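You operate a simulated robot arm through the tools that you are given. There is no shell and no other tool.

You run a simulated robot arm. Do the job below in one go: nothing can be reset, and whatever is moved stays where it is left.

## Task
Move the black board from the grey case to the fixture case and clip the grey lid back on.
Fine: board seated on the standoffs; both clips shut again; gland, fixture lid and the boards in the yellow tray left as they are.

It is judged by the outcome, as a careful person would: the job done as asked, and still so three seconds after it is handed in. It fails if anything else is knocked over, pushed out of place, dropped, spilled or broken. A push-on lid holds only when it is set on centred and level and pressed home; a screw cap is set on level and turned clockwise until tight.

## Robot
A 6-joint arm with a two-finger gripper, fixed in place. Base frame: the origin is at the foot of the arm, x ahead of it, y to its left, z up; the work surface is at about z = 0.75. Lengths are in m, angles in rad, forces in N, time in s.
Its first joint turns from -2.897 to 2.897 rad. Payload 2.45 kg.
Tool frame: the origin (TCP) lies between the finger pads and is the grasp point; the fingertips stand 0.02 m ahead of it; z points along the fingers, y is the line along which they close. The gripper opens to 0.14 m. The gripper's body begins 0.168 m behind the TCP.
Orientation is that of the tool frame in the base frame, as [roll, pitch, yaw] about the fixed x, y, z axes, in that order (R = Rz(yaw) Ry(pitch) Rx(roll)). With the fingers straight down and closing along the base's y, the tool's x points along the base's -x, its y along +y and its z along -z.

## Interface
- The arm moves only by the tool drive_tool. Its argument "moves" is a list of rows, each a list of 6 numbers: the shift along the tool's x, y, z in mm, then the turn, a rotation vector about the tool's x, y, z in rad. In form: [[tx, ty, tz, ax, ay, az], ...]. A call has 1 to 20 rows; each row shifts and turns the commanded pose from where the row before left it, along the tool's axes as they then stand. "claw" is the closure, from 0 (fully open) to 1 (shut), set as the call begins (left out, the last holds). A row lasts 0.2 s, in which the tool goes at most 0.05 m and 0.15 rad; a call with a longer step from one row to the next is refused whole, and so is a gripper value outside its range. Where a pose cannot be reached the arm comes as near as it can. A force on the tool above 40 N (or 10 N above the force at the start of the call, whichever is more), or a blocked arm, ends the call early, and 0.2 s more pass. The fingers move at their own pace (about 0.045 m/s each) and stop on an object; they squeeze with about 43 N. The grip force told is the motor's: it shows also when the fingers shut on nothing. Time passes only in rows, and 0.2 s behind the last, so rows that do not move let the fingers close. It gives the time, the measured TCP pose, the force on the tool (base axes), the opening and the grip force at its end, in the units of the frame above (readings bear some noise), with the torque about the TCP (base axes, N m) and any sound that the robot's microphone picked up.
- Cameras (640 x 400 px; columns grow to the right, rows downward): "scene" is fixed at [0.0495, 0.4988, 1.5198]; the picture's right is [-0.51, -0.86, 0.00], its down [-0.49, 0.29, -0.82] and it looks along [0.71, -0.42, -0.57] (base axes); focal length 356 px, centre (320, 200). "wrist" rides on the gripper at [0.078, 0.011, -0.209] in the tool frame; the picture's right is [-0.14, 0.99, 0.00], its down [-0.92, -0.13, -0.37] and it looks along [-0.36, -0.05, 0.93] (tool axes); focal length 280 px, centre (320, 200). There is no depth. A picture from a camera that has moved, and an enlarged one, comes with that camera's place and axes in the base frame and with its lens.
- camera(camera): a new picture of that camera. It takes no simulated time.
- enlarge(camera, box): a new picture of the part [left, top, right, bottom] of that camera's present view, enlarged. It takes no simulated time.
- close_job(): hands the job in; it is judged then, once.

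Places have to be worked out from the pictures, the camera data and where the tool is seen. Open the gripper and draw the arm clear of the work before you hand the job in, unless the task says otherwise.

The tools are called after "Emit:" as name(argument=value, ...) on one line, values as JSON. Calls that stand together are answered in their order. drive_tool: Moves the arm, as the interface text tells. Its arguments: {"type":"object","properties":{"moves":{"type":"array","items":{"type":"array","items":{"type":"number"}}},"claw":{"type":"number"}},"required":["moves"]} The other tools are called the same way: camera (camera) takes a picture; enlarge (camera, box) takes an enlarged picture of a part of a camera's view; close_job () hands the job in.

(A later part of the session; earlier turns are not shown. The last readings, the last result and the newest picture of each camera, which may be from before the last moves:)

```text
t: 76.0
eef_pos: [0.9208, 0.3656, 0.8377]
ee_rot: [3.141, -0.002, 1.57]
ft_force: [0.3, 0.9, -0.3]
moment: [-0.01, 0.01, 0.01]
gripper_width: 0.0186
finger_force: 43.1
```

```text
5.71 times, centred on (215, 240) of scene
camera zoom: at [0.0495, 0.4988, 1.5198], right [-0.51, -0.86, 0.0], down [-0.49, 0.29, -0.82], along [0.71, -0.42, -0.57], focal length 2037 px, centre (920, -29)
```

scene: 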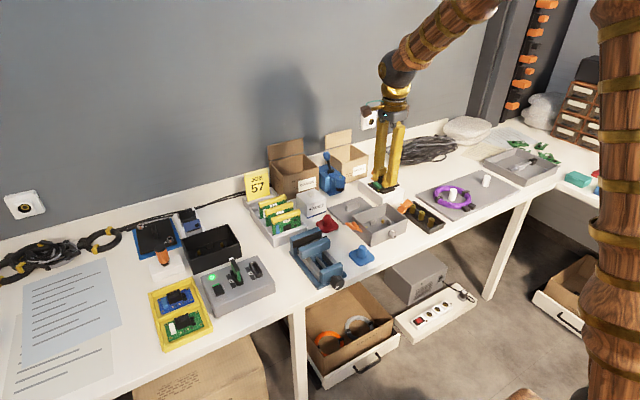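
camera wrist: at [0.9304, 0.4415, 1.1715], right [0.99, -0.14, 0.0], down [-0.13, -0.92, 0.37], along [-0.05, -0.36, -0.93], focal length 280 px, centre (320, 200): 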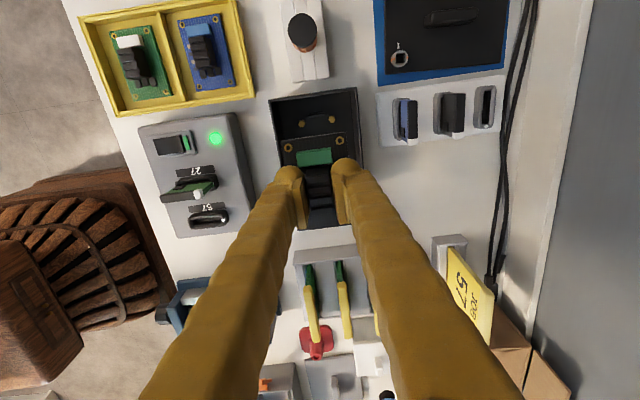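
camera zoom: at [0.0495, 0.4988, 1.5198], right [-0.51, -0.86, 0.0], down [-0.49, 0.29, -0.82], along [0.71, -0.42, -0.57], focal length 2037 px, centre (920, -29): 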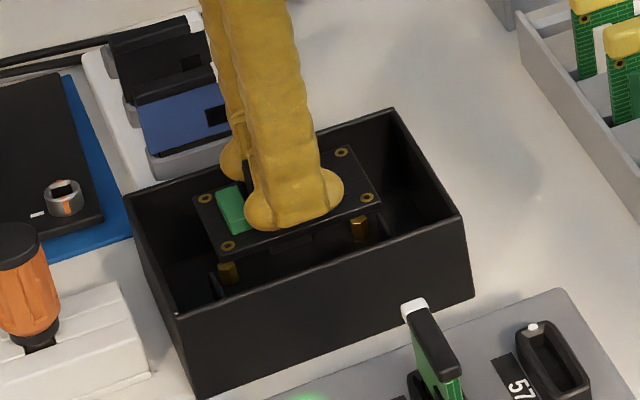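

The board hangs inside the rim with standoffs just peeking past its edge. I zoom in closely to refine the alignment.

Emit:
enlarge(camera="wrist", box=[285, 115, 355, 160])

Emit:
enlarge(camera="wrist", box=[255, 85, 375, 160])

Emit:
enlarge(camera="scene", box=[195, 220, 235, 255])

```text
8.89 times, centred on (320, 138) of wrist
camera zoom: at [0.9319, 0.4426, 1.0472], right [0.99, -0.14, 0.0], down [-0.13, -0.92, 0.37], along [-0.05, -0.36, -0.93], focal length 2492 px, centre (320, 756)
```

zoom: 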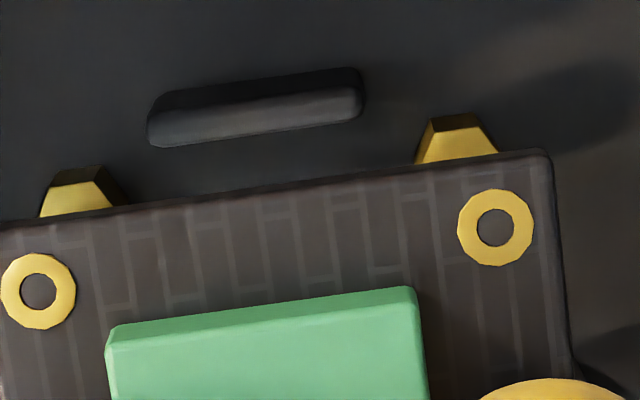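

```text
5.33 times, centred on (315, 122) of wrist
camera zoom: at [0.9319, 0.4426, 1.0472], right [0.99, -0.14, 0.0], down [-0.13, -0.92, 0.37], along [-0.05, -0.36, -0.93], focal length 1495 px, centre (347, 613)
```

zoom: 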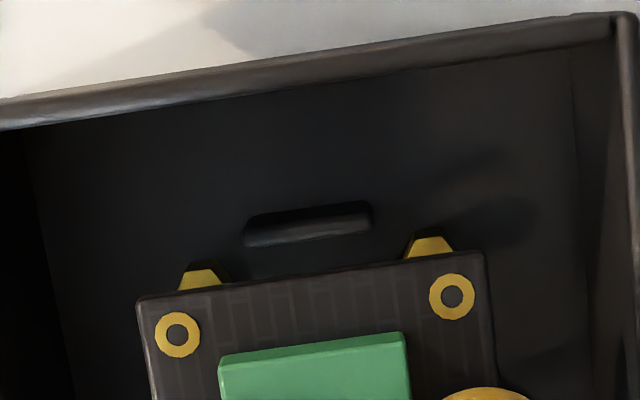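

```text
11.43 times, centred on (215, 238) of scene
camera zoom: at [0.0495, 0.4988, 1.5198], right [-0.51, -0.86, 0.0], down [-0.49, 0.29, -0.82], along [0.71, -0.42, -0.57], focal length 4074 px, centre (1520, -229)
```

zoom: 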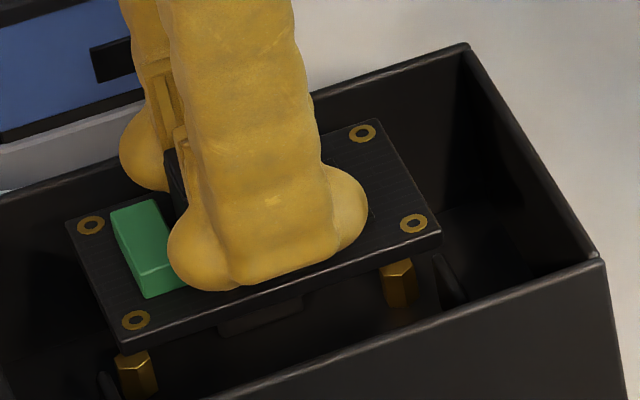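

I zoom further on each standoff/hole pair for sub-millimetre alignment.

Emit:
enlarge(camera="wrist", box=[283, 128, 307, 152])

Emit:
enlarge(camera="wrist", box=[325, 122, 349, 146])

```text
16.00 times, centred on (295, 140) of wrist
camera zoom: at [0.9319, 0.4426, 1.0472], right [0.99, -0.14, 0.0], down [-0.13, -0.92, 0.37], along [-0.05, -0.36, -0.93], focal length 4486 px, centre (720, 1160)
```

zoom: 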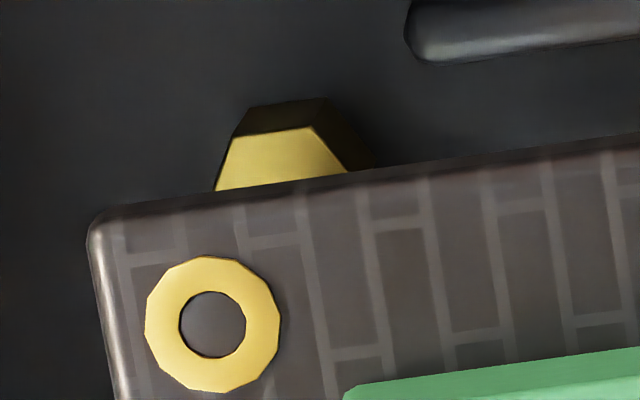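

```text
16.00 times, centred on (337, 134) of wrist
camera zoom: at [0.9319, 0.4426, 1.0472], right [0.99, -0.14, 0.0], down [-0.13, -0.92, 0.37], along [-0.05, -0.36, -0.93], focal length 4486 px, centre (48, 1256)
```

zoom: 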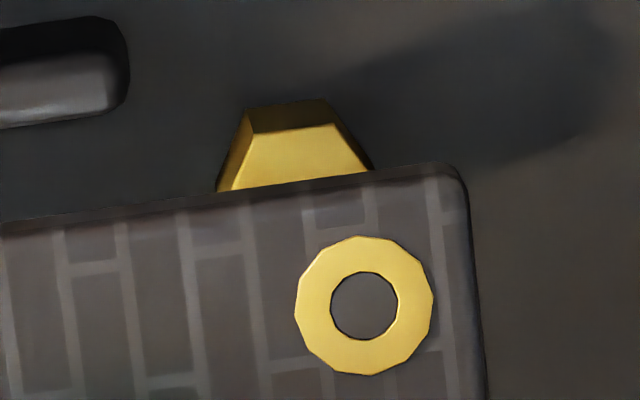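

I also zoom the scene camera on the standoffs seen under the board to cross-check the offset.

Emit:
enlarge(camera="scene", box=[196, 244, 208, 256])

Emit:
enlarge(camera="scene", box=[216, 236, 228, 248])

Emit:
enlarge(camera="scene", box=[190, 225, 235, 255])

```text
16.00 times, centred on (202, 250) of scene
camera zoom: at [0.0495, 0.4988, 1.5198], right [-0.51, -0.86, 0.0], down [-0.49, 0.29, -0.82], along [0.71, -0.42, -0.57], focal length 5704 px, centre (2208, -600)
```

zoom: 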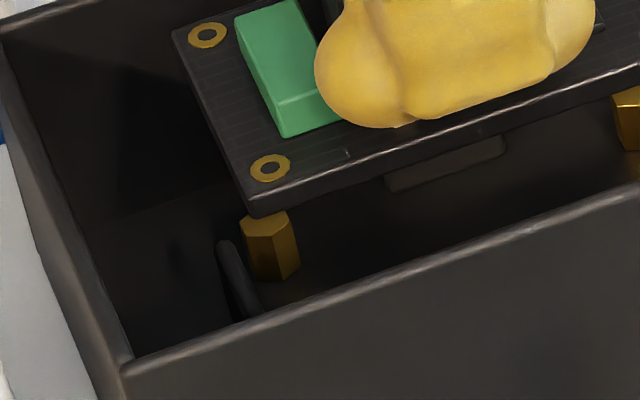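

```text
16.00 times, centred on (222, 242) of scene
camera zoom: at [0.0495, 0.4988, 1.5198], right [-0.51, -0.86, 0.0], down [-0.49, 0.29, -0.82], along [0.71, -0.42, -0.57], focal length 5704 px, centre (1888, -472)
```

zoom: 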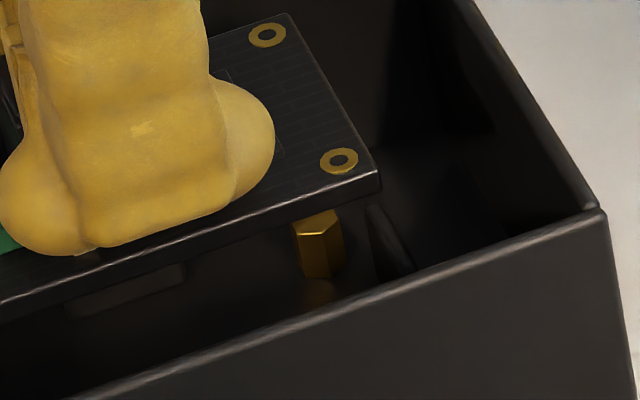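

```text
13.33 times, centred on (212, 240) of scene
camera zoom: at [0.0495, 0.4988, 1.5198], right [-0.51, -0.86, 0.0], down [-0.49, 0.29, -0.82], along [0.71, -0.42, -0.57], focal length 4753 px, centre (1753, -333)
```

zoom: 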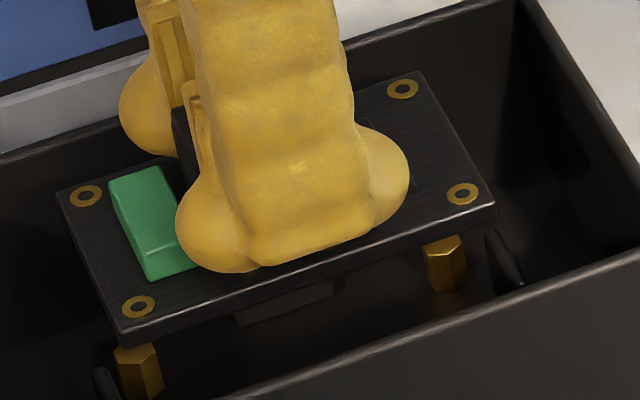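

Both cameras say the board must shift about −1 mm in x and −1.6 mm in y. I apply that and lower 25 mm further, then re-check.

Emit:
drive_tool(moves=[[-1.6, -1.0, 0, 0, 0, 0], [0, 0, 5, 0, 0, 0], [0, 0, 5, 0, 0, 0], [0, 0, 5, 0, 0, 0], [0, 0, 5, 0, 0, 0], [0, 0, 5, 0, 0, 0], [0, 0, 0, 0, 0, 0]])

Emit:
enlarge(camera="wrist", box=[285, 115, 355, 160])

Emit:
enlarge(camera="scene", box=[190, 230, 235, 260])

Emit:
enlarge(camera="wrist", box=[250, 90, 390, 210])

```text
t: 77.6
eef_pos: [0.9196, 0.3639, 0.8115]
ee_rot: [3.141, 0.001, 1.57]
ft_force: [-0.6, 0.1, -1.0]
moment: [-0.04, 0.02, 0.04]
gripper_width: 0.0187
finger_force: 43.0
```

```text
8.89 times, centred on (320, 138) of wrist
camera zoom: at [0.9302, 0.4414, 1.0224], right [0.99, -0.14, 0.0], down [-0.13, -0.92, 0.37], along [-0.05, -0.36, -0.93], focal length 2492 px, centre (320, 756)
```

zoom: 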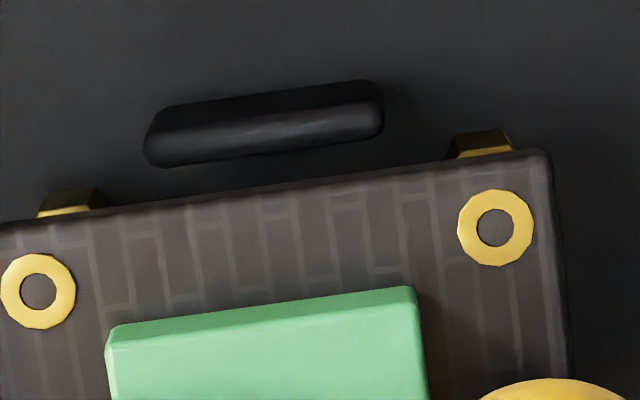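

```text
13.33 times, centred on (212, 245) of scene
camera zoom: at [0.0495, 0.4988, 1.5198], right [-0.51, -0.86, 0.0], down [-0.49, 0.29, -0.82], along [0.71, -0.42, -0.57], focal length 4753 px, centre (1753, -400)
```

zoom: 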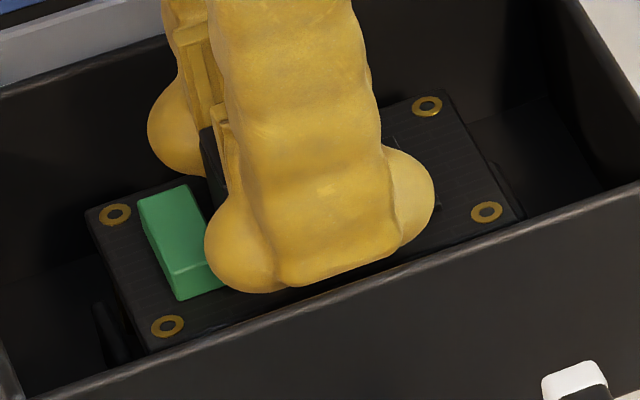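

```text
3.33 times, centred on (320, 150) of wrist
camera zoom: at [0.9302, 0.4414, 1.0224], right [0.99, -0.14, 0.0], down [-0.13, -0.92, 0.37], along [-0.05, -0.36, -0.93], focal length 935 px, centre (320, 367)
```

zoom: 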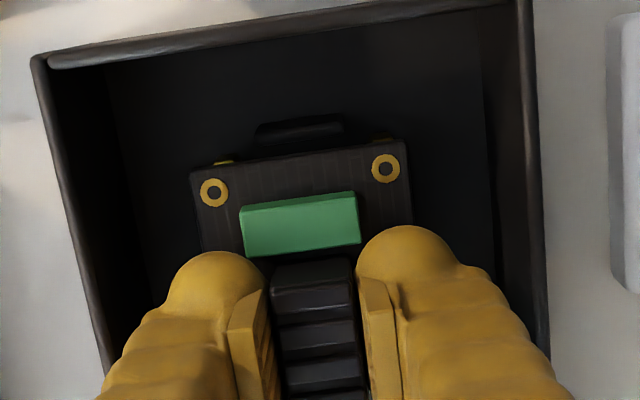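

Standoffs still peek just past the board edge; I zoom once more on both for the fine offset.

Emit:
enlarge(camera="wrist", box=[283, 128, 307, 152])

Emit:
enlarge(camera="wrist", box=[325, 122, 349, 146])

Emit:
enlarge(camera="wrist", box=[298, 118, 332, 144])

```text
16.00 times, centred on (295, 140) of wrist
camera zoom: at [0.9302, 0.4414, 1.0224], right [0.99, -0.14, 0.0], down [-0.13, -0.92, 0.37], along [-0.05, -0.36, -0.93], focal length 4486 px, centre (720, 1160)
```

zoom: 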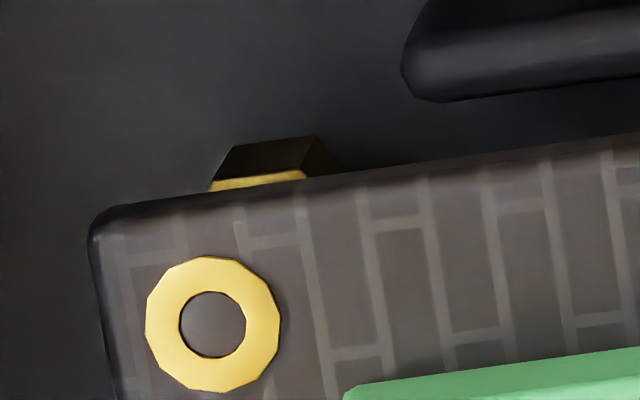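

```text
16.00 times, centred on (337, 134) of wrist
camera zoom: at [0.9302, 0.4414, 1.0224], right [0.99, -0.14, 0.0], down [-0.13, -0.92, 0.37], along [-0.05, -0.36, -0.93], focal length 4486 px, centre (48, 1256)
```

zoom: 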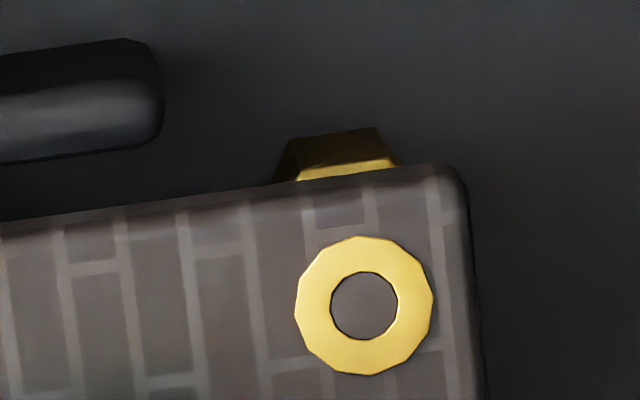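

```text
15.38 times, centred on (315, 131) of wrist
camera zoom: at [0.9302, 0.4414, 1.0224], right [0.99, -0.14, 0.0], down [-0.13, -0.92, 0.37], along [-0.05, -0.36, -0.93], focal length 4314 px, centre (397, 1262)
```

zoom: 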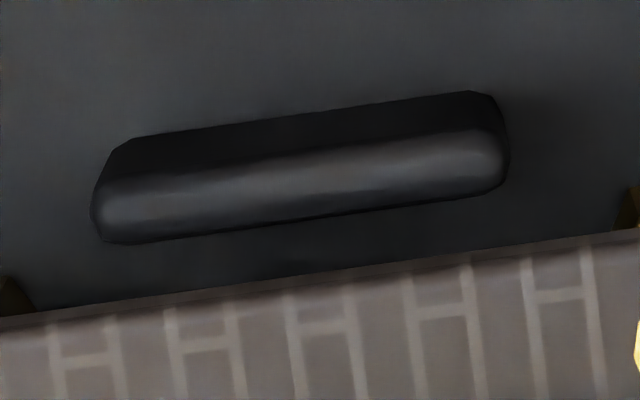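

In y the board is now within ~0.2 mm, while in x the standoffs appear ~1 mm to +x. I correct +1.0 mm in x, lower 10 mm, and check against the guide tab.

Emit:
drive_tool(moves=[[0, 1.0, 0, 0, 0, 0], [0, 0, 0, 0, 0, 0], [0, 0, 3, 0, 0, 0], [0, 0, 3, 0, 0, 0], [0, 0, 2, 0, 0, 0], [0, 0, 0, 0, 0, 0]])

Emit:
enlarge(camera="wrist", box=[285, 115, 355, 160])

Emit:
enlarge(camera="wrist", box=[298, 118, 332, 144])

Emit:
enlarge(camera="wrist", box=[250, 110, 390, 230])

Emit:
enlarge(camera="scene", box=[190, 230, 235, 260])

```text
t: 79.0
eef_pos: [0.9207, 0.3645, 0.8053]
ee_rot: [-3.141, -0.002, 1.571]
ft_force: [0.6, 0.8, -0.7]
moment: [-0.02, -0.04, -0.01]
gripper_width: 0.0185
finger_force: 42.8
```

```text
8.89 times, centred on (320, 138) of wrist
camera zoom: at [0.9315, 0.4411, 1.0147], right [0.99, -0.14, 0.0], down [-0.13, -0.92, 0.37], along [-0.05, -0.36, -0.93], focal length 2492 px, centre (320, 756)
```

zoom: 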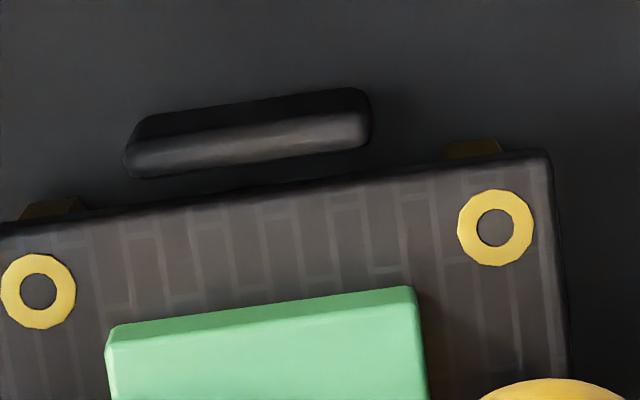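

```text
15.38 times, centred on (315, 131) of wrist
camera zoom: at [0.9315, 0.4411, 1.0147], right [0.99, -0.14, 0.0], down [-0.13, -0.92, 0.37], along [-0.05, -0.36, -0.93], focal length 4314 px, centre (397, 1262)
```

zoom: 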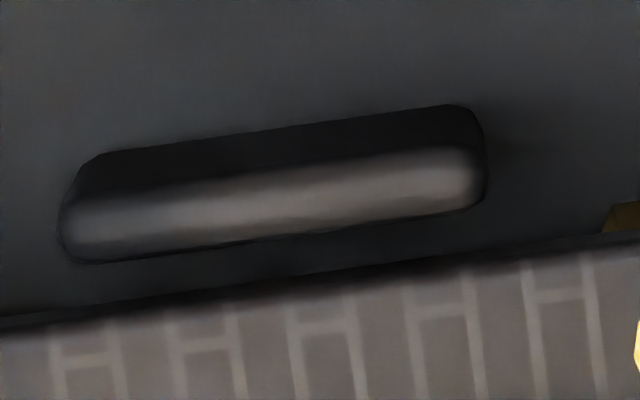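

```text
3.33 times, centred on (320, 170) of wrist
camera zoom: at [0.9315, 0.4411, 1.0147], right [0.99, -0.14, 0.0], down [-0.13, -0.92, 0.37], along [-0.05, -0.36, -0.93], focal length 935 px, centre (320, 300)
```

zoom: 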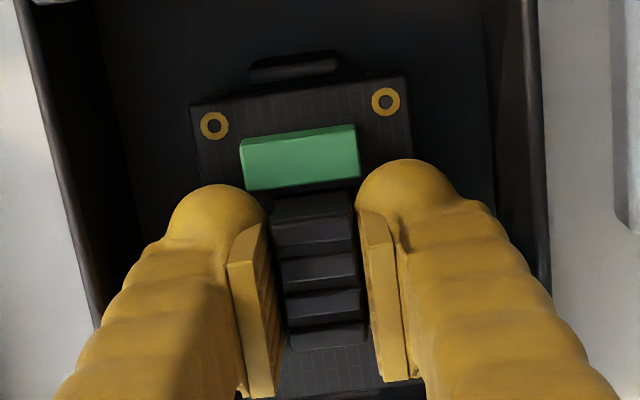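

```text
13.33 times, centred on (212, 245) of scene
camera zoom: at [0.0495, 0.4988, 1.5198], right [-0.51, -0.86, 0.0], down [-0.49, 0.29, -0.82], along [0.71, -0.42, -0.57], focal length 4753 px, centre (1753, -400)
```

zoom: 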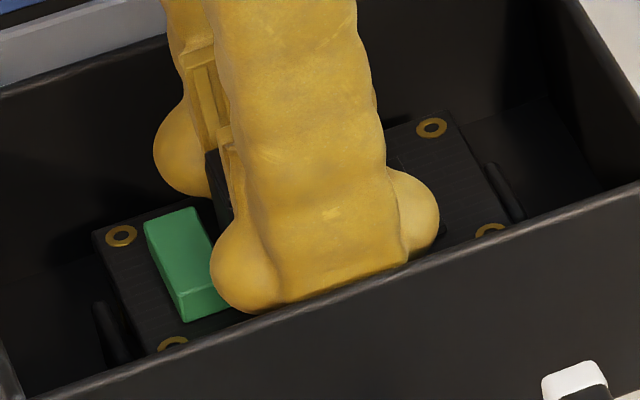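

Offsets are now about -0.25 mm in x and near zero in y. I trim -0.2 mm in x and lower in small steps toward the standoffs, watching force.

Emit:
drive_tool(moves=[[0, -0.2, 0, 0, 0, 0], [0, 0, 2, 0, 0, 0], [0, 0, 2, 0, 0, 0], [0, 0, 2, 0, 0, 0], [0, 0, 1, 0, 0, 0], [0, 0, 0, 0, 0, 0]])

Emit:
enlarge(camera="wrist", box=[285, 125, 355, 170])

Emit:
enlarge(camera="wrist", box=[298, 124, 332, 150])

Emit:
enlarge(camera="scene", box=[190, 230, 235, 260])

```text
t: 80.4
eef_pos: [0.9211, 0.3642, 0.7984]
ee_rot: [3.141, 0.0, 1.571]
ft_force: [-0.4, 0.7, 0.0]
moment: [0.0, -0.03, -0.01]
gripper_width: 0.0186
finger_force: 43.3
```

```text
8.89 times, centred on (320, 148) of wrist
camera zoom: at [0.9317, 0.4409, 1.0072], right [0.99, -0.14, 0.0], down [-0.13, -0.92, 0.37], along [-0.05, -0.36, -0.93], focal length 2492 px, centre (320, 667)
```

zoom: 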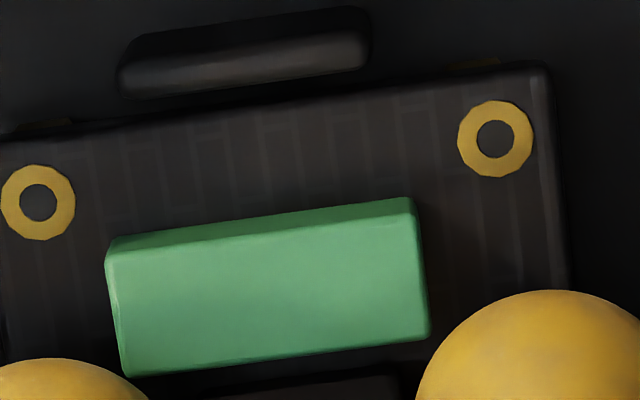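

```text
15.38 times, centred on (315, 137) of wrist
camera zoom: at [0.9317, 0.4409, 1.0072], right [0.99, -0.14, 0.0], down [-0.13, -0.92, 0.37], along [-0.05, -0.36, -0.93], focal length 4314 px, centre (397, 1169)
```

zoom: 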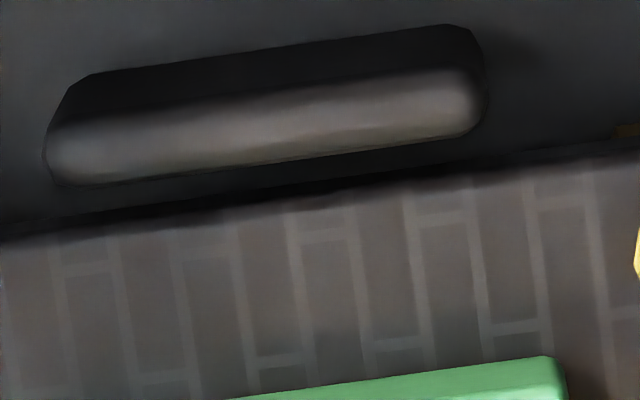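

```text
13.33 times, centred on (212, 245) of scene
camera zoom: at [0.0495, 0.4988, 1.5198], right [-0.51, -0.86, 0.0], down [-0.49, 0.29, -0.82], along [0.71, -0.42, -0.57], focal length 4753 px, centre (1753, -400)
```

zoom: 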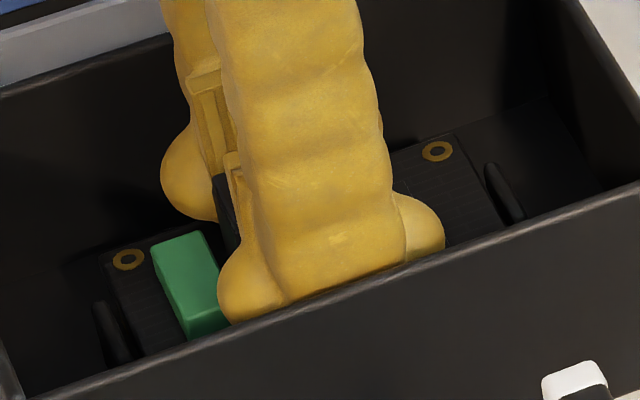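

Alignment is now within a few tenths of a mm and guides have ~2 mm play. I lower the remaining ~6 mm in 1 mm steps until light contact.

Emit:
drive_tool(moves=[[0, 0, 1, 0, 0, 0], [0, 0, 1, 0, 0, 0], [0, 0, 1, 0, 0, 0], [0, 0, 1, 0, 0, 0], [0, 0, 0, 0, 0, 0]])

Emit:
enlarge(camera="scene", box=[190, 230, 235, 260])

Emit:
enlarge(camera="wrist", box=[285, 125, 355, 170])

```text
t: 81.6
eef_pos: [0.9213, 0.365, 0.7947]
ee_rot: [3.139, -0.002, 1.569]
ft_force: [-6.4, -4.1, 36.6]
moment: [-0.04, 0.08, -0.03]
gripper_width: 0.0187
finger_force: 43.5
```

```text
13.33 times, centred on (212, 245) of scene
camera zoom: at [0.0495, 0.4988, 1.5198], right [-0.51, -0.86, 0.0], down [-0.49, 0.29, -0.82], along [0.71, -0.42, -0.57], focal length 4753 px, centre (1753, -400)
```

zoom: 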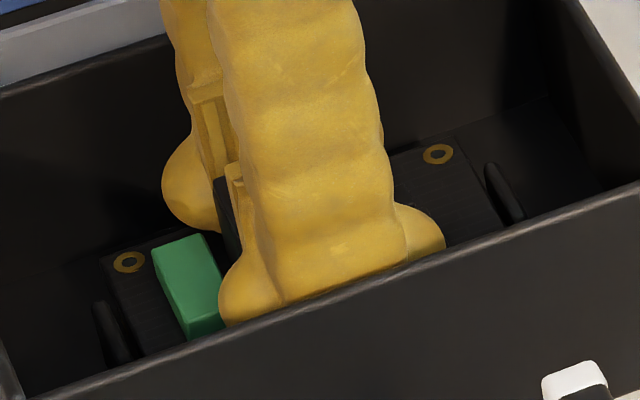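

```text
8.89 times, centred on (320, 148) of wrist
camera zoom: at [0.9312, 0.441, 1.0044], right [0.99, -0.14, 0.0], down [-0.13, -0.92, 0.37], along [-0.05, -0.36, -0.93], focal length 2492 px, centre (320, 667)
```

zoom: 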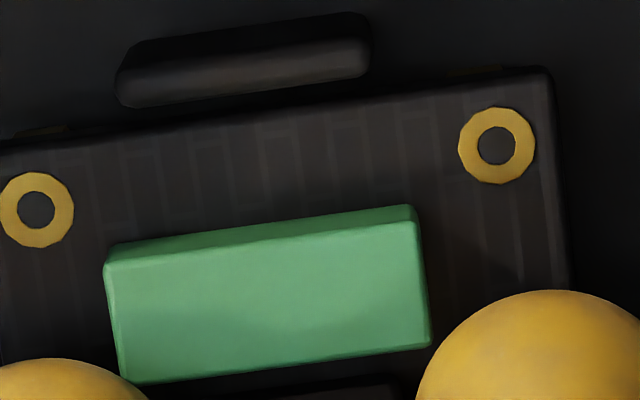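

Firm contact (≈37 N) at the same height as it sat in the grey case, and the board lies between the guides. I relieve 1 mm and open slightly to release.

Emit:
drive_tool(moves=[[0, 0, -1, 0, 0, 0], [0, 0, 0, 0, 0, 0]])

Emit:
drive_tool(claw=0.77, moves=[[0, 0, 0, 0, 0, 0], [0, 0, 0, 0, 0, 0], [0, 0, 0, 0, 0, 0]])

Emit:
enlarge(camera="wrist", box=[250, 110, 390, 230])

Emit:
enlarge(camera="scene", box=[190, 230, 235, 260])

```text
t: 82.2
eef_pos: [0.9198, 0.3642, 0.7938]
ee_rot: [-3.14, -0.003, 1.571]
ft_force: [-1.0, -2.5, 28.1]
moment: [0.08, 0.01, 0.0]
gripper_width: 0.0183
finger_force: 43.1
```

```text
t: 83.0
eef_pos: [0.921, 0.3642, 0.7934]
ee_rot: [3.141, -0.001, 1.571]
ft_force: [0.1, -0.1, -0.4]
moment: [0.0, -0.04, -0.03]
gripper_width: 0.0322
finger_force: 0.1
```

```text
3.33 times, centred on (320, 170) of wrist
camera zoom: at [0.9315, 0.4412, 1.0035], right [0.99, -0.14, 0.0], down [-0.13, -0.92, 0.37], along [-0.05, -0.36, -0.93], focal length 935 px, centre (320, 300)
```

zoom: 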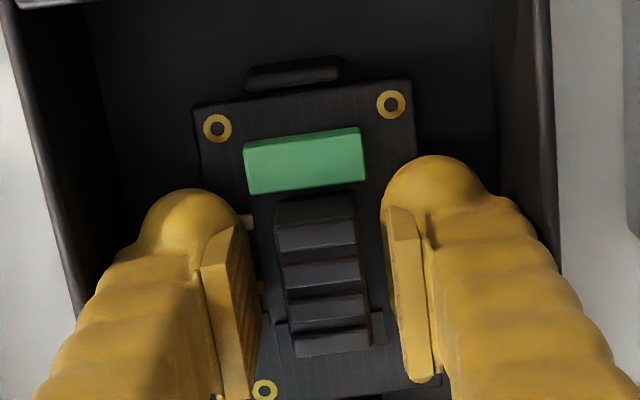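

```text
13.33 times, centred on (212, 245) of scene
camera zoom: at [0.0495, 0.4988, 1.5198], right [-0.51, -0.86, 0.0], down [-0.49, 0.29, -0.82], along [0.71, -0.42, -0.57], focal length 4753 px, centre (1753, -400)
```

zoom: 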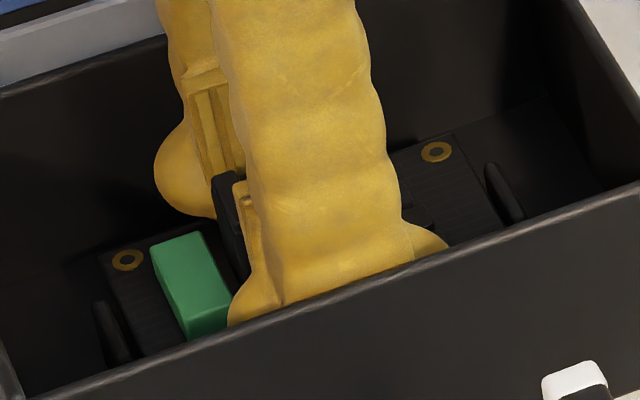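

The board is released, lying flat. I rise straight up and inspect how it is seated.

Emit:
drive_tool(moves=[[0, 0, -3, 0, 0, 0], [0, 0, -10, 0, 0, 0], [0, 0, -20, 0, 0, 0], [0, 0, -30, 0, 0, 0], [0, 0, -30, 0, 0, 0], [0, 0, -30, 0, 0, 0], [0, 0, -30, 0, 0, 0], [0, 0, 0, 0, 0, 0]])

Emit:
camera(camera="wrist")

Emit:
enlarge(camera="wrist", box=[270, 70, 370, 160])

Emit:
enlarge(camera="scene", box=[185, 220, 245, 270])

```text
t: 84.8
eef_pos: [0.9208, 0.3627, 0.9517]
ee_rot: [3.141, -0.001, 1.571]
ft_force: [-0.5, 0.2, 0.6]
moment: [-0.01, 0.04, 0.0]
gripper_width: 0.032
finger_force: 0.1
```

```text
taken
camera wrist: at [0.9316, 0.4403, 1.1598], right [0.99, -0.14, 0.0], down [-0.13, -0.92, 0.37], along [-0.05, -0.36, -0.93], focal length 280 px, centre (320, 200)
```

wrist: 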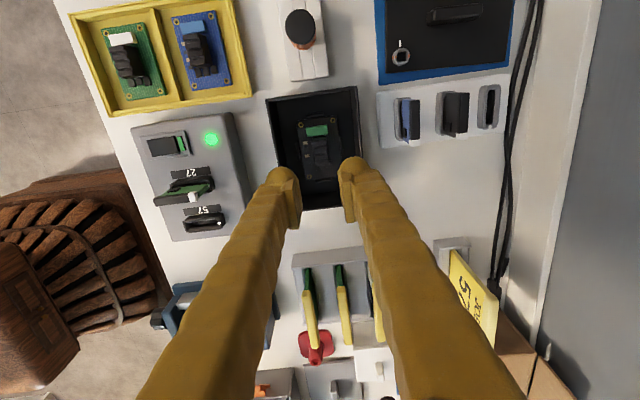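

```text
4.44 times, centred on (320, 115) of wrist
camera zoom: at [0.9316, 0.4403, 1.1598], right [0.99, -0.14, 0.0], down [-0.13, -0.92, 0.37], along [-0.05, -0.36, -0.93], focal length 1246 px, centre (320, 578)
```

zoom: 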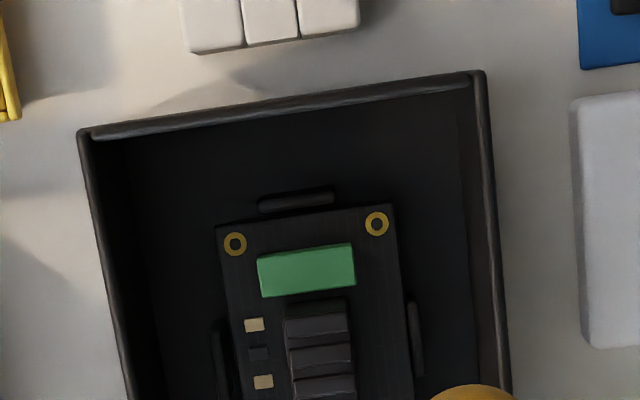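

```text
8.00 times, centred on (215, 245) of scene
camera zoom: at [0.0495, 0.4988, 1.5198], right [-0.51, -0.86, 0.0], down [-0.49, 0.29, -0.82], along [0.71, -0.42, -0.57], focal length 2852 px, centre (1160, -160)
```

zoom: 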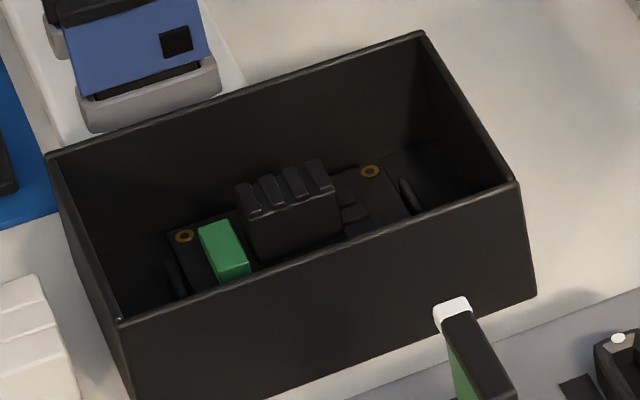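

The board appears to lie within the guides. I shift the camera back a bit to view the whole board unobstructed.

Emit:
drive_tool(moves=[[-30, 0, 0, 0, 0, 0], [-35, 0, 0, 0, 0, 0], [0, 0, 0, 0, 0, 0]])

Emit:
enlarge(camera="wrist", box=[275, 60, 365, 150])

Emit:
enlarge(camera="wrist", box=[295, 75, 345, 115])

Emit:
enlarge(camera="wrist", box=[295, 95, 345, 135])

```text
t: 85.6
eef_pos: [0.9201, 0.2984, 0.9452]
ee_rot: [3.141, -0.003, 1.57]
ft_force: [-0.4, 0.1, 0.0]
moment: [0.03, -0.02, 0.01]
gripper_width: 0.0323
finger_force: 0.1
```

```text
4.44 times, centred on (320, 105) of wrist
camera zoom: at [0.9313, 0.375, 1.1561], right [0.99, -0.14, 0.0], down [-0.13, -0.92, 0.37], along [-0.05, -0.36, -0.93], focal length 1246 px, centre (320, 622)
```

zoom: 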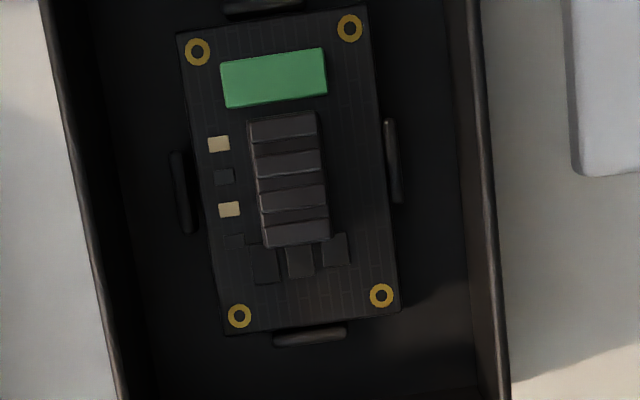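

```text
10.00 times, centred on (320, 95) of wrist
camera zoom: at [0.9313, 0.375, 1.1561], right [0.99, -0.14, 0.0], down [-0.13, -0.92, 0.37], along [-0.05, -0.36, -0.93], focal length 2804 px, centre (320, 1250)
```

zoom: 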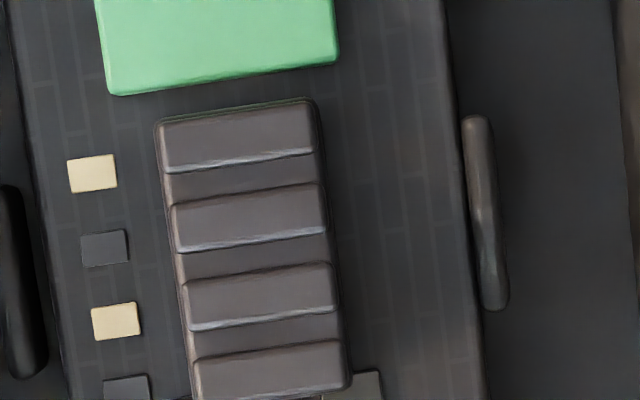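

```text
10.00 times, centred on (320, 115) of wrist
camera zoom: at [0.9313, 0.375, 1.1561], right [0.99, -0.14, 0.0], down [-0.13, -0.92, 0.37], along [-0.05, -0.36, -0.93], focal length 2804 px, centre (320, 1050)
```

zoom: 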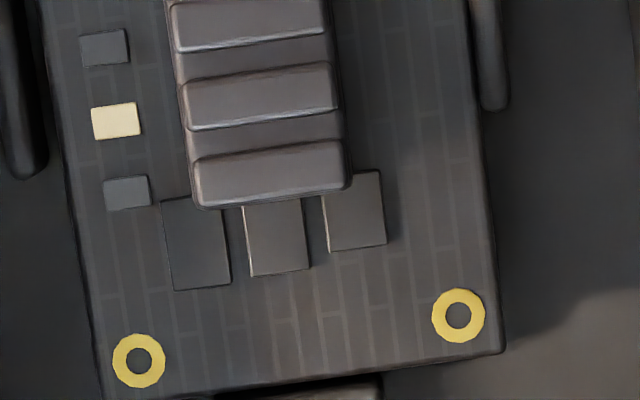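

The board is square between all four guides and flat on the standoffs. Now I go back to the grey lid, opening the fingers for its handle.

Emit:
drive_tool(claw=0.6, moves=[[-10, 0, -35, 0, 0, 0], [-43, -3.7, 0, 0, 0, 0], [-43, -3.7, 0, 0, 0, 0], [-43, -3.7, 0, 0, 0, 0], [-43, -3.7, 0, 0, 0, 0], [-43, -3.7, 0, 0, 0, 0], [-43, -3.7, 0, 0, 0, 0], [-43, -3.7, 0, 0, 0, 0], [-43, -3.7, 0, 0, 0, 0], [-43, -3.7, 0, 0, 0, 0], [-38, -3.7, 0, 0, 0, 0], [0, 0, 40, 0, 0, 0], [0, 0, 40, 0, 0, 0], [0, 0, 0, 0, 0, 0]])

Emit:
camera(camera="wrist")

Emit:
enlarge(camera="wrist", box=[240, 80, 400, 220])

```text
t: 88.6
eef_pos: [0.8854, -0.1353, 0.9008]
ee_rot: [-3.14, -0.002, 1.57]
ft_force: [0.1, -0.2, -0.1]
moment: [0.01, 0.0, -0.04]
gripper_width: 0.0559
finger_force: 0.1
```

```text
taken
camera wrist: at [0.896, -0.0589, 1.1103], right [0.99, -0.14, 0.0], down [-0.13, -0.92, 0.37], along [-0.05, -0.36, -0.93], focal length 280 px, centre (320, 200)
```

wrist: 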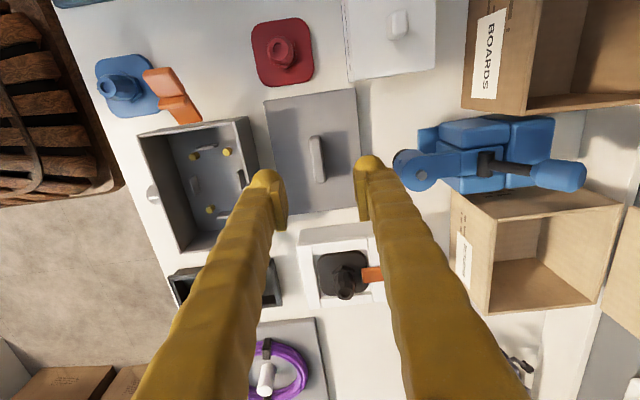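

```text
2.86 times, centred on (320, 150) of wrist
camera zoom: at [0.896, -0.0589, 1.1103], right [0.99, -0.14, 0.0], down [-0.13, -0.92, 0.37], along [-0.05, -0.36, -0.93], focal length 801 px, centre (320, 343)
```

zoom: 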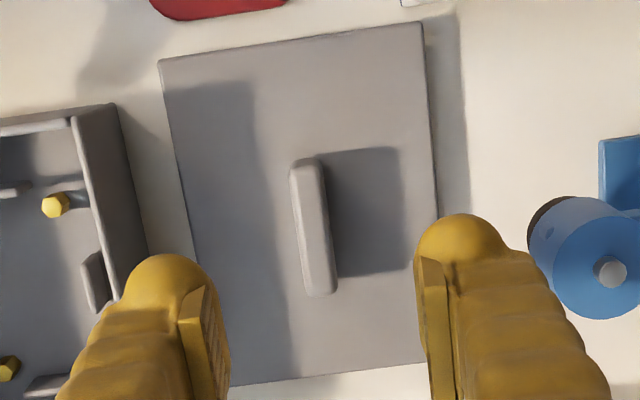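

The handle is centred about 2 mm to -x of the TCP. I correct and lower until the tips are just above the handle, then look again.

Emit:
drive_tool(moves=[[1, -2, 20, 0, 0, 0], [0, 0, 25, 0, 0, 0], [0, 0, 25, 0, 0, 0], [0, 0, 12, 0, 0, 0], [0, 0, 0, 0, 0, 0]])

Emit:
enlarge(camera="wrist", box=[240, 110, 400, 250])

Emit:
enlarge(camera="scene", box=[330, 170, 400, 240])

```text
t: 89.8
eef_pos: [0.8813, -0.1358, 0.8195]
ee_rot: [3.141, -0.002, 1.57]
ft_force: [-0.4, 0.1, 0.2]
moment: [-0.03, 0.0, 0.01]
gripper_width: 0.0559
finger_force: 0.1
```

```text
2.86 times, centred on (320, 180) of wrist
camera zoom: at [0.8925, -0.0588, 1.029], right [0.99, -0.14, 0.0], down [-0.13, -0.92, 0.37], along [-0.05, -0.36, -0.93], focal length 801 px, centre (320, 257)
```

zoom: 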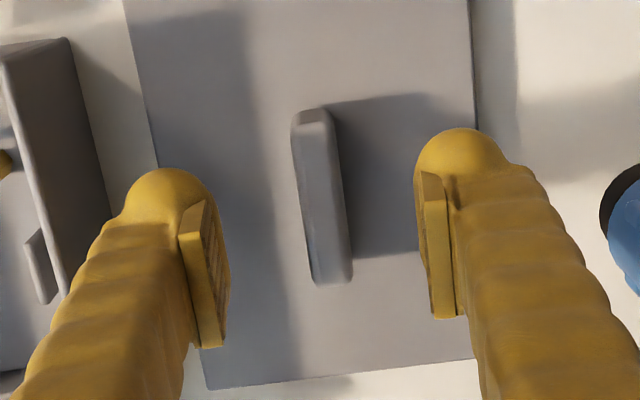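

```text
5.71 times, centred on (365, 205) of scene
camera zoom: at [0.0495, 0.4988, 1.5198], right [-0.51, -0.86, 0.0], down [-0.49, 0.29, -0.82], along [0.71, -0.42, -0.57], focal length 2037 px, centre (63, 171)
```

zoom: 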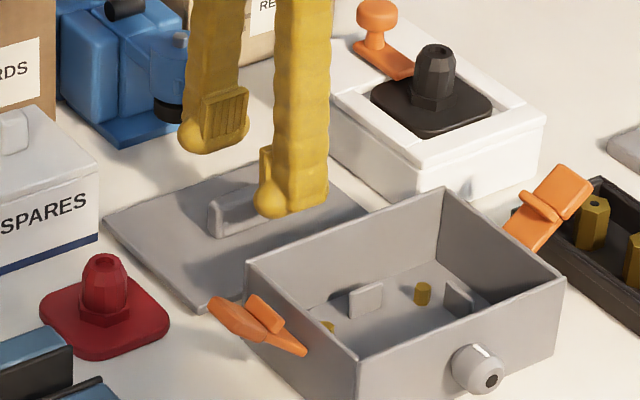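

The handle is centred to within a millimetre. I lower around it to z≈0.785 and check for contact.

Emit:
drive_tool(moves=[[0, 0.5, 10, 0, 0, 0], [0, 0, 10, 0, 0, 0], [0, 0, 7, 0, 0, 0], [0, 0, 4, 0, 0, 0], [0, 0, 2, 0, 0, 0], [0, 0, 0, 0, 0, 0]])

Emit:
enlarge(camera="wrist", box=[240, 110, 400, 250])

```text
t: 91.2
eef_pos: [0.882, -0.1356, 0.787]
ee_rot: [-3.141, 0.0, 1.572]
ft_force: [-0.1, 0.5, -0.3]
moment: [0.0, 0.0, -0.02]
gripper_width: 0.0562
finger_force: 0.0
```

```text
2.86 times, centred on (320, 180) of wrist
camera zoom: at [0.8925, -0.0584, 0.9969], right [0.99, -0.14, 0.0], down [-0.13, -0.92, 0.37], along [-0.05, -0.36, -0.93], focal length 801 px, centre (320, 257)
```

zoom: 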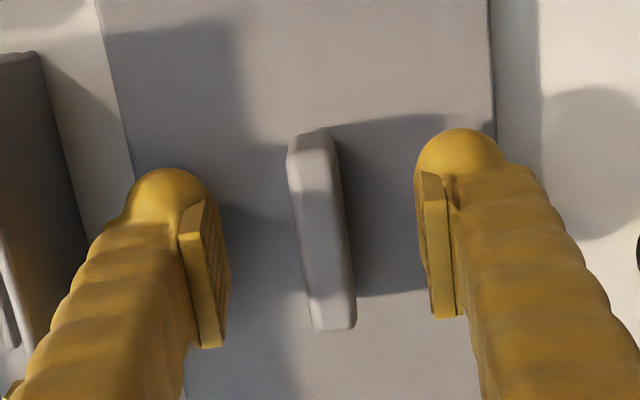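

Centred, no contact yet. I creep 3 mm more, then close on the handle.

Emit:
drive_tool(moves=[[0, 0, 1, 0, 0, 0], [0, 0, 1, 0, 0, 0], [0, 0, 1, 0, 0, 0], [0, 0, 0, 0, 0, 0]])

Emit:
drive_tool(claw=1, moves=[[0, 0, 0, 0, 0, 0], [0, 0, 0, 0, 0, 0], [0, 0, 0, 0, 0, 0], [0, 0, 0, 0, 0, 0], [0, 0, 0, 0, 0, 0]])

Emit:
enlarge(camera="wrist", box=[240, 110, 400, 250])

```text
t: 92.2
eef_pos: [0.8819, -0.1362, 0.7836]
ee_rot: [-3.141, -0.003, 1.569]
ft_force: [-0.1, -0.3, 0.0]
moment: [0.02, 0.04, 0.01]
gripper_width: 0.0559
finger_force: 0.0
```

```text
t: 93.4
eef_pos: [0.8825, -0.1363, 0.7854]
ee_rot: [3.141, -0.001, 1.571]
ft_force: [-0.4, -0.1, -0.6]
moment: [-0.01, -0.01, 0.0]
gripper_width: 0.0123
finger_force: 38.8
```

```text
2.86 times, centred on (320, 180) of wrist
camera zoom: at [0.8929, -0.0587, 0.9936], right [0.99, -0.14, 0.0], down [-0.13, -0.92, 0.37], along [-0.05, -0.36, -0.93], focal length 801 px, centre (320, 257)
```

zoom: 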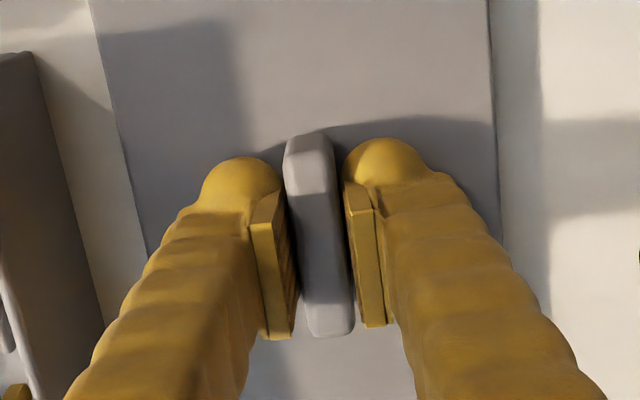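

The handle is gripped (12.3 mm). I lift the lid slowly to about 0.89.

Emit:
drive_tool(moves=[[0, 0, -1, 0, 0, 0], [0, 0, -2, 0, 0, 0], [0, 0, -3, 0, 0, 0], [0, 0, -4, 0, 0, 0], [0, 0, -6, 0, 0, 0], [0, 0, -6, 0, 0, 0], [0, 0, -6, 0, 0, 0], [0, 0, -6, 0, 0, 0], [0, 0, -6, 0, 0, 0], [0, 0, -6, 0, 0, 0], [0, 0, -6, 0, 0, 0], [0, 0, -6, 0, 0, 0], [0, 0, -6, 0, 0, 0], [0, 0, -6, 0, 0, 0], [0, 0, -6, 0, 0, 0], [0, 0, -6, 0, 0, 0], [0, 0, -6, 0, 0, 0], [0, 0, -6, 0, 0, 0], [0, 0, -6, 0, 0, 0], [0, 0, -4, 0, 0, 0]])

Emit:
camera(camera="wrist")

Emit:
enlarge(camera="scene", box=[320, 150, 430, 250])

```text
t: 97.6
eef_pos: [0.881, -0.1343, 0.8899]
ee_rot: [3.14, -0.003, 1.57]
ft_force: [-0.2, -0.7, -1.3]
moment: [-0.02, 0.0, -0.02]
gripper_width: 0.0125
finger_force: 38.7
```

```text
taken
camera wrist: at [0.8921, -0.0576, 1.0992], right [0.99, -0.14, 0.0], down [-0.13, -0.92, 0.37], along [-0.05, -0.36, -0.93], focal length 280 px, centre (320, 200)
```

wrist: 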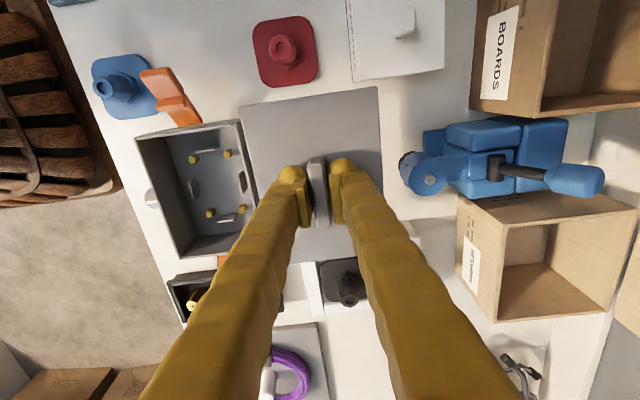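

```text
4.00 times, centred on (375, 200) of scene
camera zoom: at [0.0495, 0.4988, 1.5198], right [-0.51, -0.86, 0.0], down [-0.49, 0.29, -0.82], along [0.71, -0.42, -0.57], focal length 1426 px, centre (100, 200)
```

zoom: 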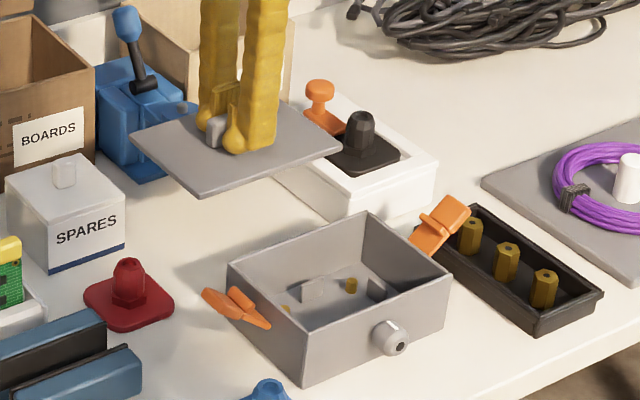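

The lid is level in the grip. I carry it back over the case in a slow straight move.

Emit:
drive_tool(moves=[[-1.2, -4, 0, 0, 0, 0], [-1.2, -8, 0, 0, 0, 0], [-1.2, -12, 0, 0, 0, 0], [-1.2, -12, 0, 0, 0, 0], [-1.2, -12, 0, 0, 0, 0], [-1.2, -12, 0, 0, 0, 0], [-1.2, -12, 0, 0, 0, 0], [-1.2, -12, 0, 0, 0, 0], [-1.2, -12, 0, 0, 0, 0], [-1.2, -12, 0, 0, 0, 0], [-1.2, -12, 0, 0, 0, 0], [-1.2, -7, 0, 0, 0, 0], [-1.2, -4, 0, 0, 0, 0], [0, 0, 0, 0, 0, 0]])

Emit:
camera(camera="wrist")

Emit:
enlarge(camera="scene", box=[350, 165, 420, 240])

```text
t: 100.6
eef_pos: [0.7515, -0.1505, 0.8891]
ee_rot: [3.14, -0.001, 1.57]
ft_force: [0.4, 0.0, -0.5]
moment: [0.04, 0.02, 0.0]
gripper_width: 0.0125
finger_force: 39.0
```

```text
taken
camera wrist: at [0.7612, -0.074, 1.0979], right [0.99, -0.14, 0.0], down [-0.13, -0.92, 0.37], along [-0.05, -0.36, -0.93], focal length 280 px, centre (320, 200)
```

wrist: 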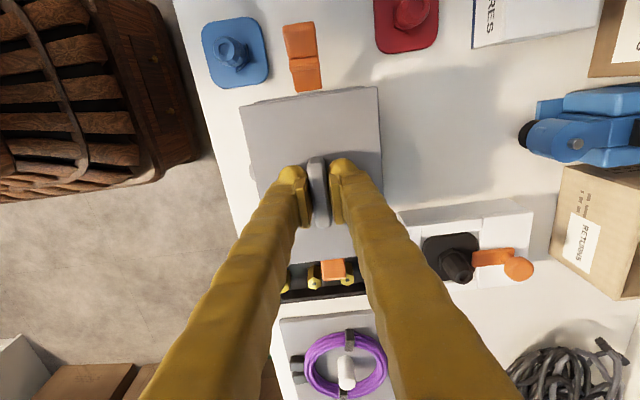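

```text
5.33 times, centred on (385, 202) of scene
camera zoom: at [0.0495, 0.4988, 1.5198], right [-0.51, -0.86, 0.0], down [-0.49, 0.29, -0.82], along [0.71, -0.42, -0.57], focal length 1901 px, centre (-27, 187)
```

zoom: 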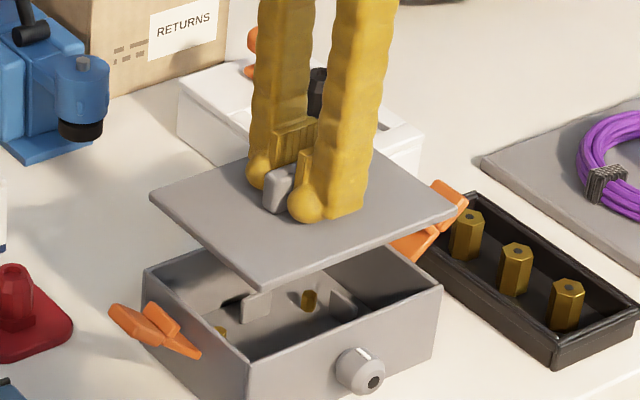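

The lid hangs over the case in the same place as when first lifted. I lower it to about 8 mm above seating and check alignment.

Emit:
drive_tool(moves=[[0, 0, 6, 0, 0, 0], [0, 0, 8, 0, 0, 0], [0, 0, 8, 0, 0, 0], [0, 0, 8, 0, 0, 0], [0, 0, 8, 0, 0, 0], [0, 0, 4, 0, 0, 0], [0, 0, 0, 0, 0, 0]])

Emit:
enlarge(camera="scene", box=[355, 195, 415, 250])

Emit:
enlarge(camera="wrist", box=[220, 60, 400, 220])

```text
t: 102.2
eef_pos: [0.7514, -0.1514, 0.8457]
ee_rot: [3.141, -0.001, 1.571]
ft_force: [0.4, 1.0, -1.1]
moment: [0.01, -0.03, 0.01]
gripper_width: 0.0125
finger_force: 38.9
```

```text
7.27 times, centred on (385, 222) of scene
camera zoom: at [0.0495, 0.4988, 1.5198], right [-0.51, -0.86, 0.0], down [-0.49, 0.29, -0.82], along [0.71, -0.42, -0.57], focal length 2592 px, centre (-153, 36)
```

zoom: 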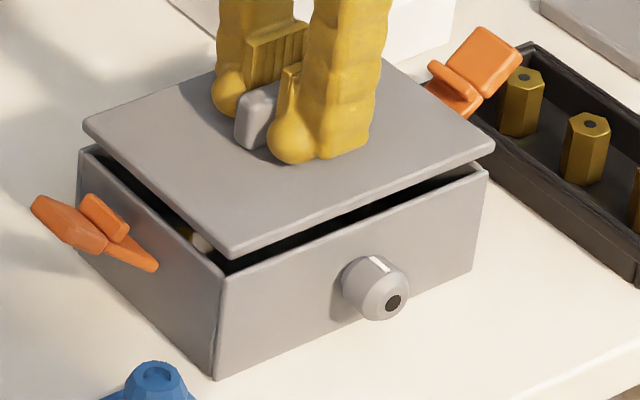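

```text
2.50 times, centred on (310, 140) of wrist
camera zoom: at [0.7616, -0.0747, 1.0556], right [0.99, -0.14, 0.0], down [-0.13, -0.92, 0.37], along [-0.05, -0.36, -0.93], focal length 701 px, centre (345, 350)
```

zoom: 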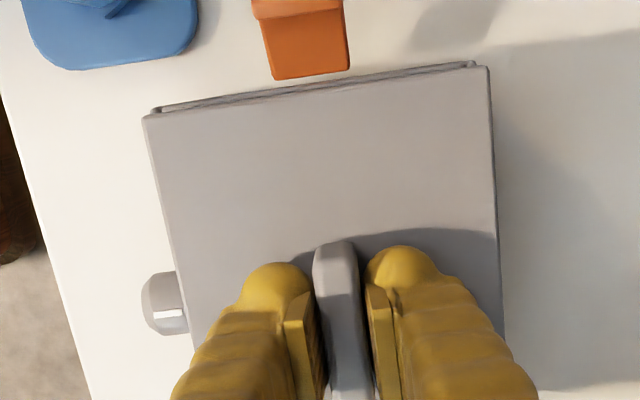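

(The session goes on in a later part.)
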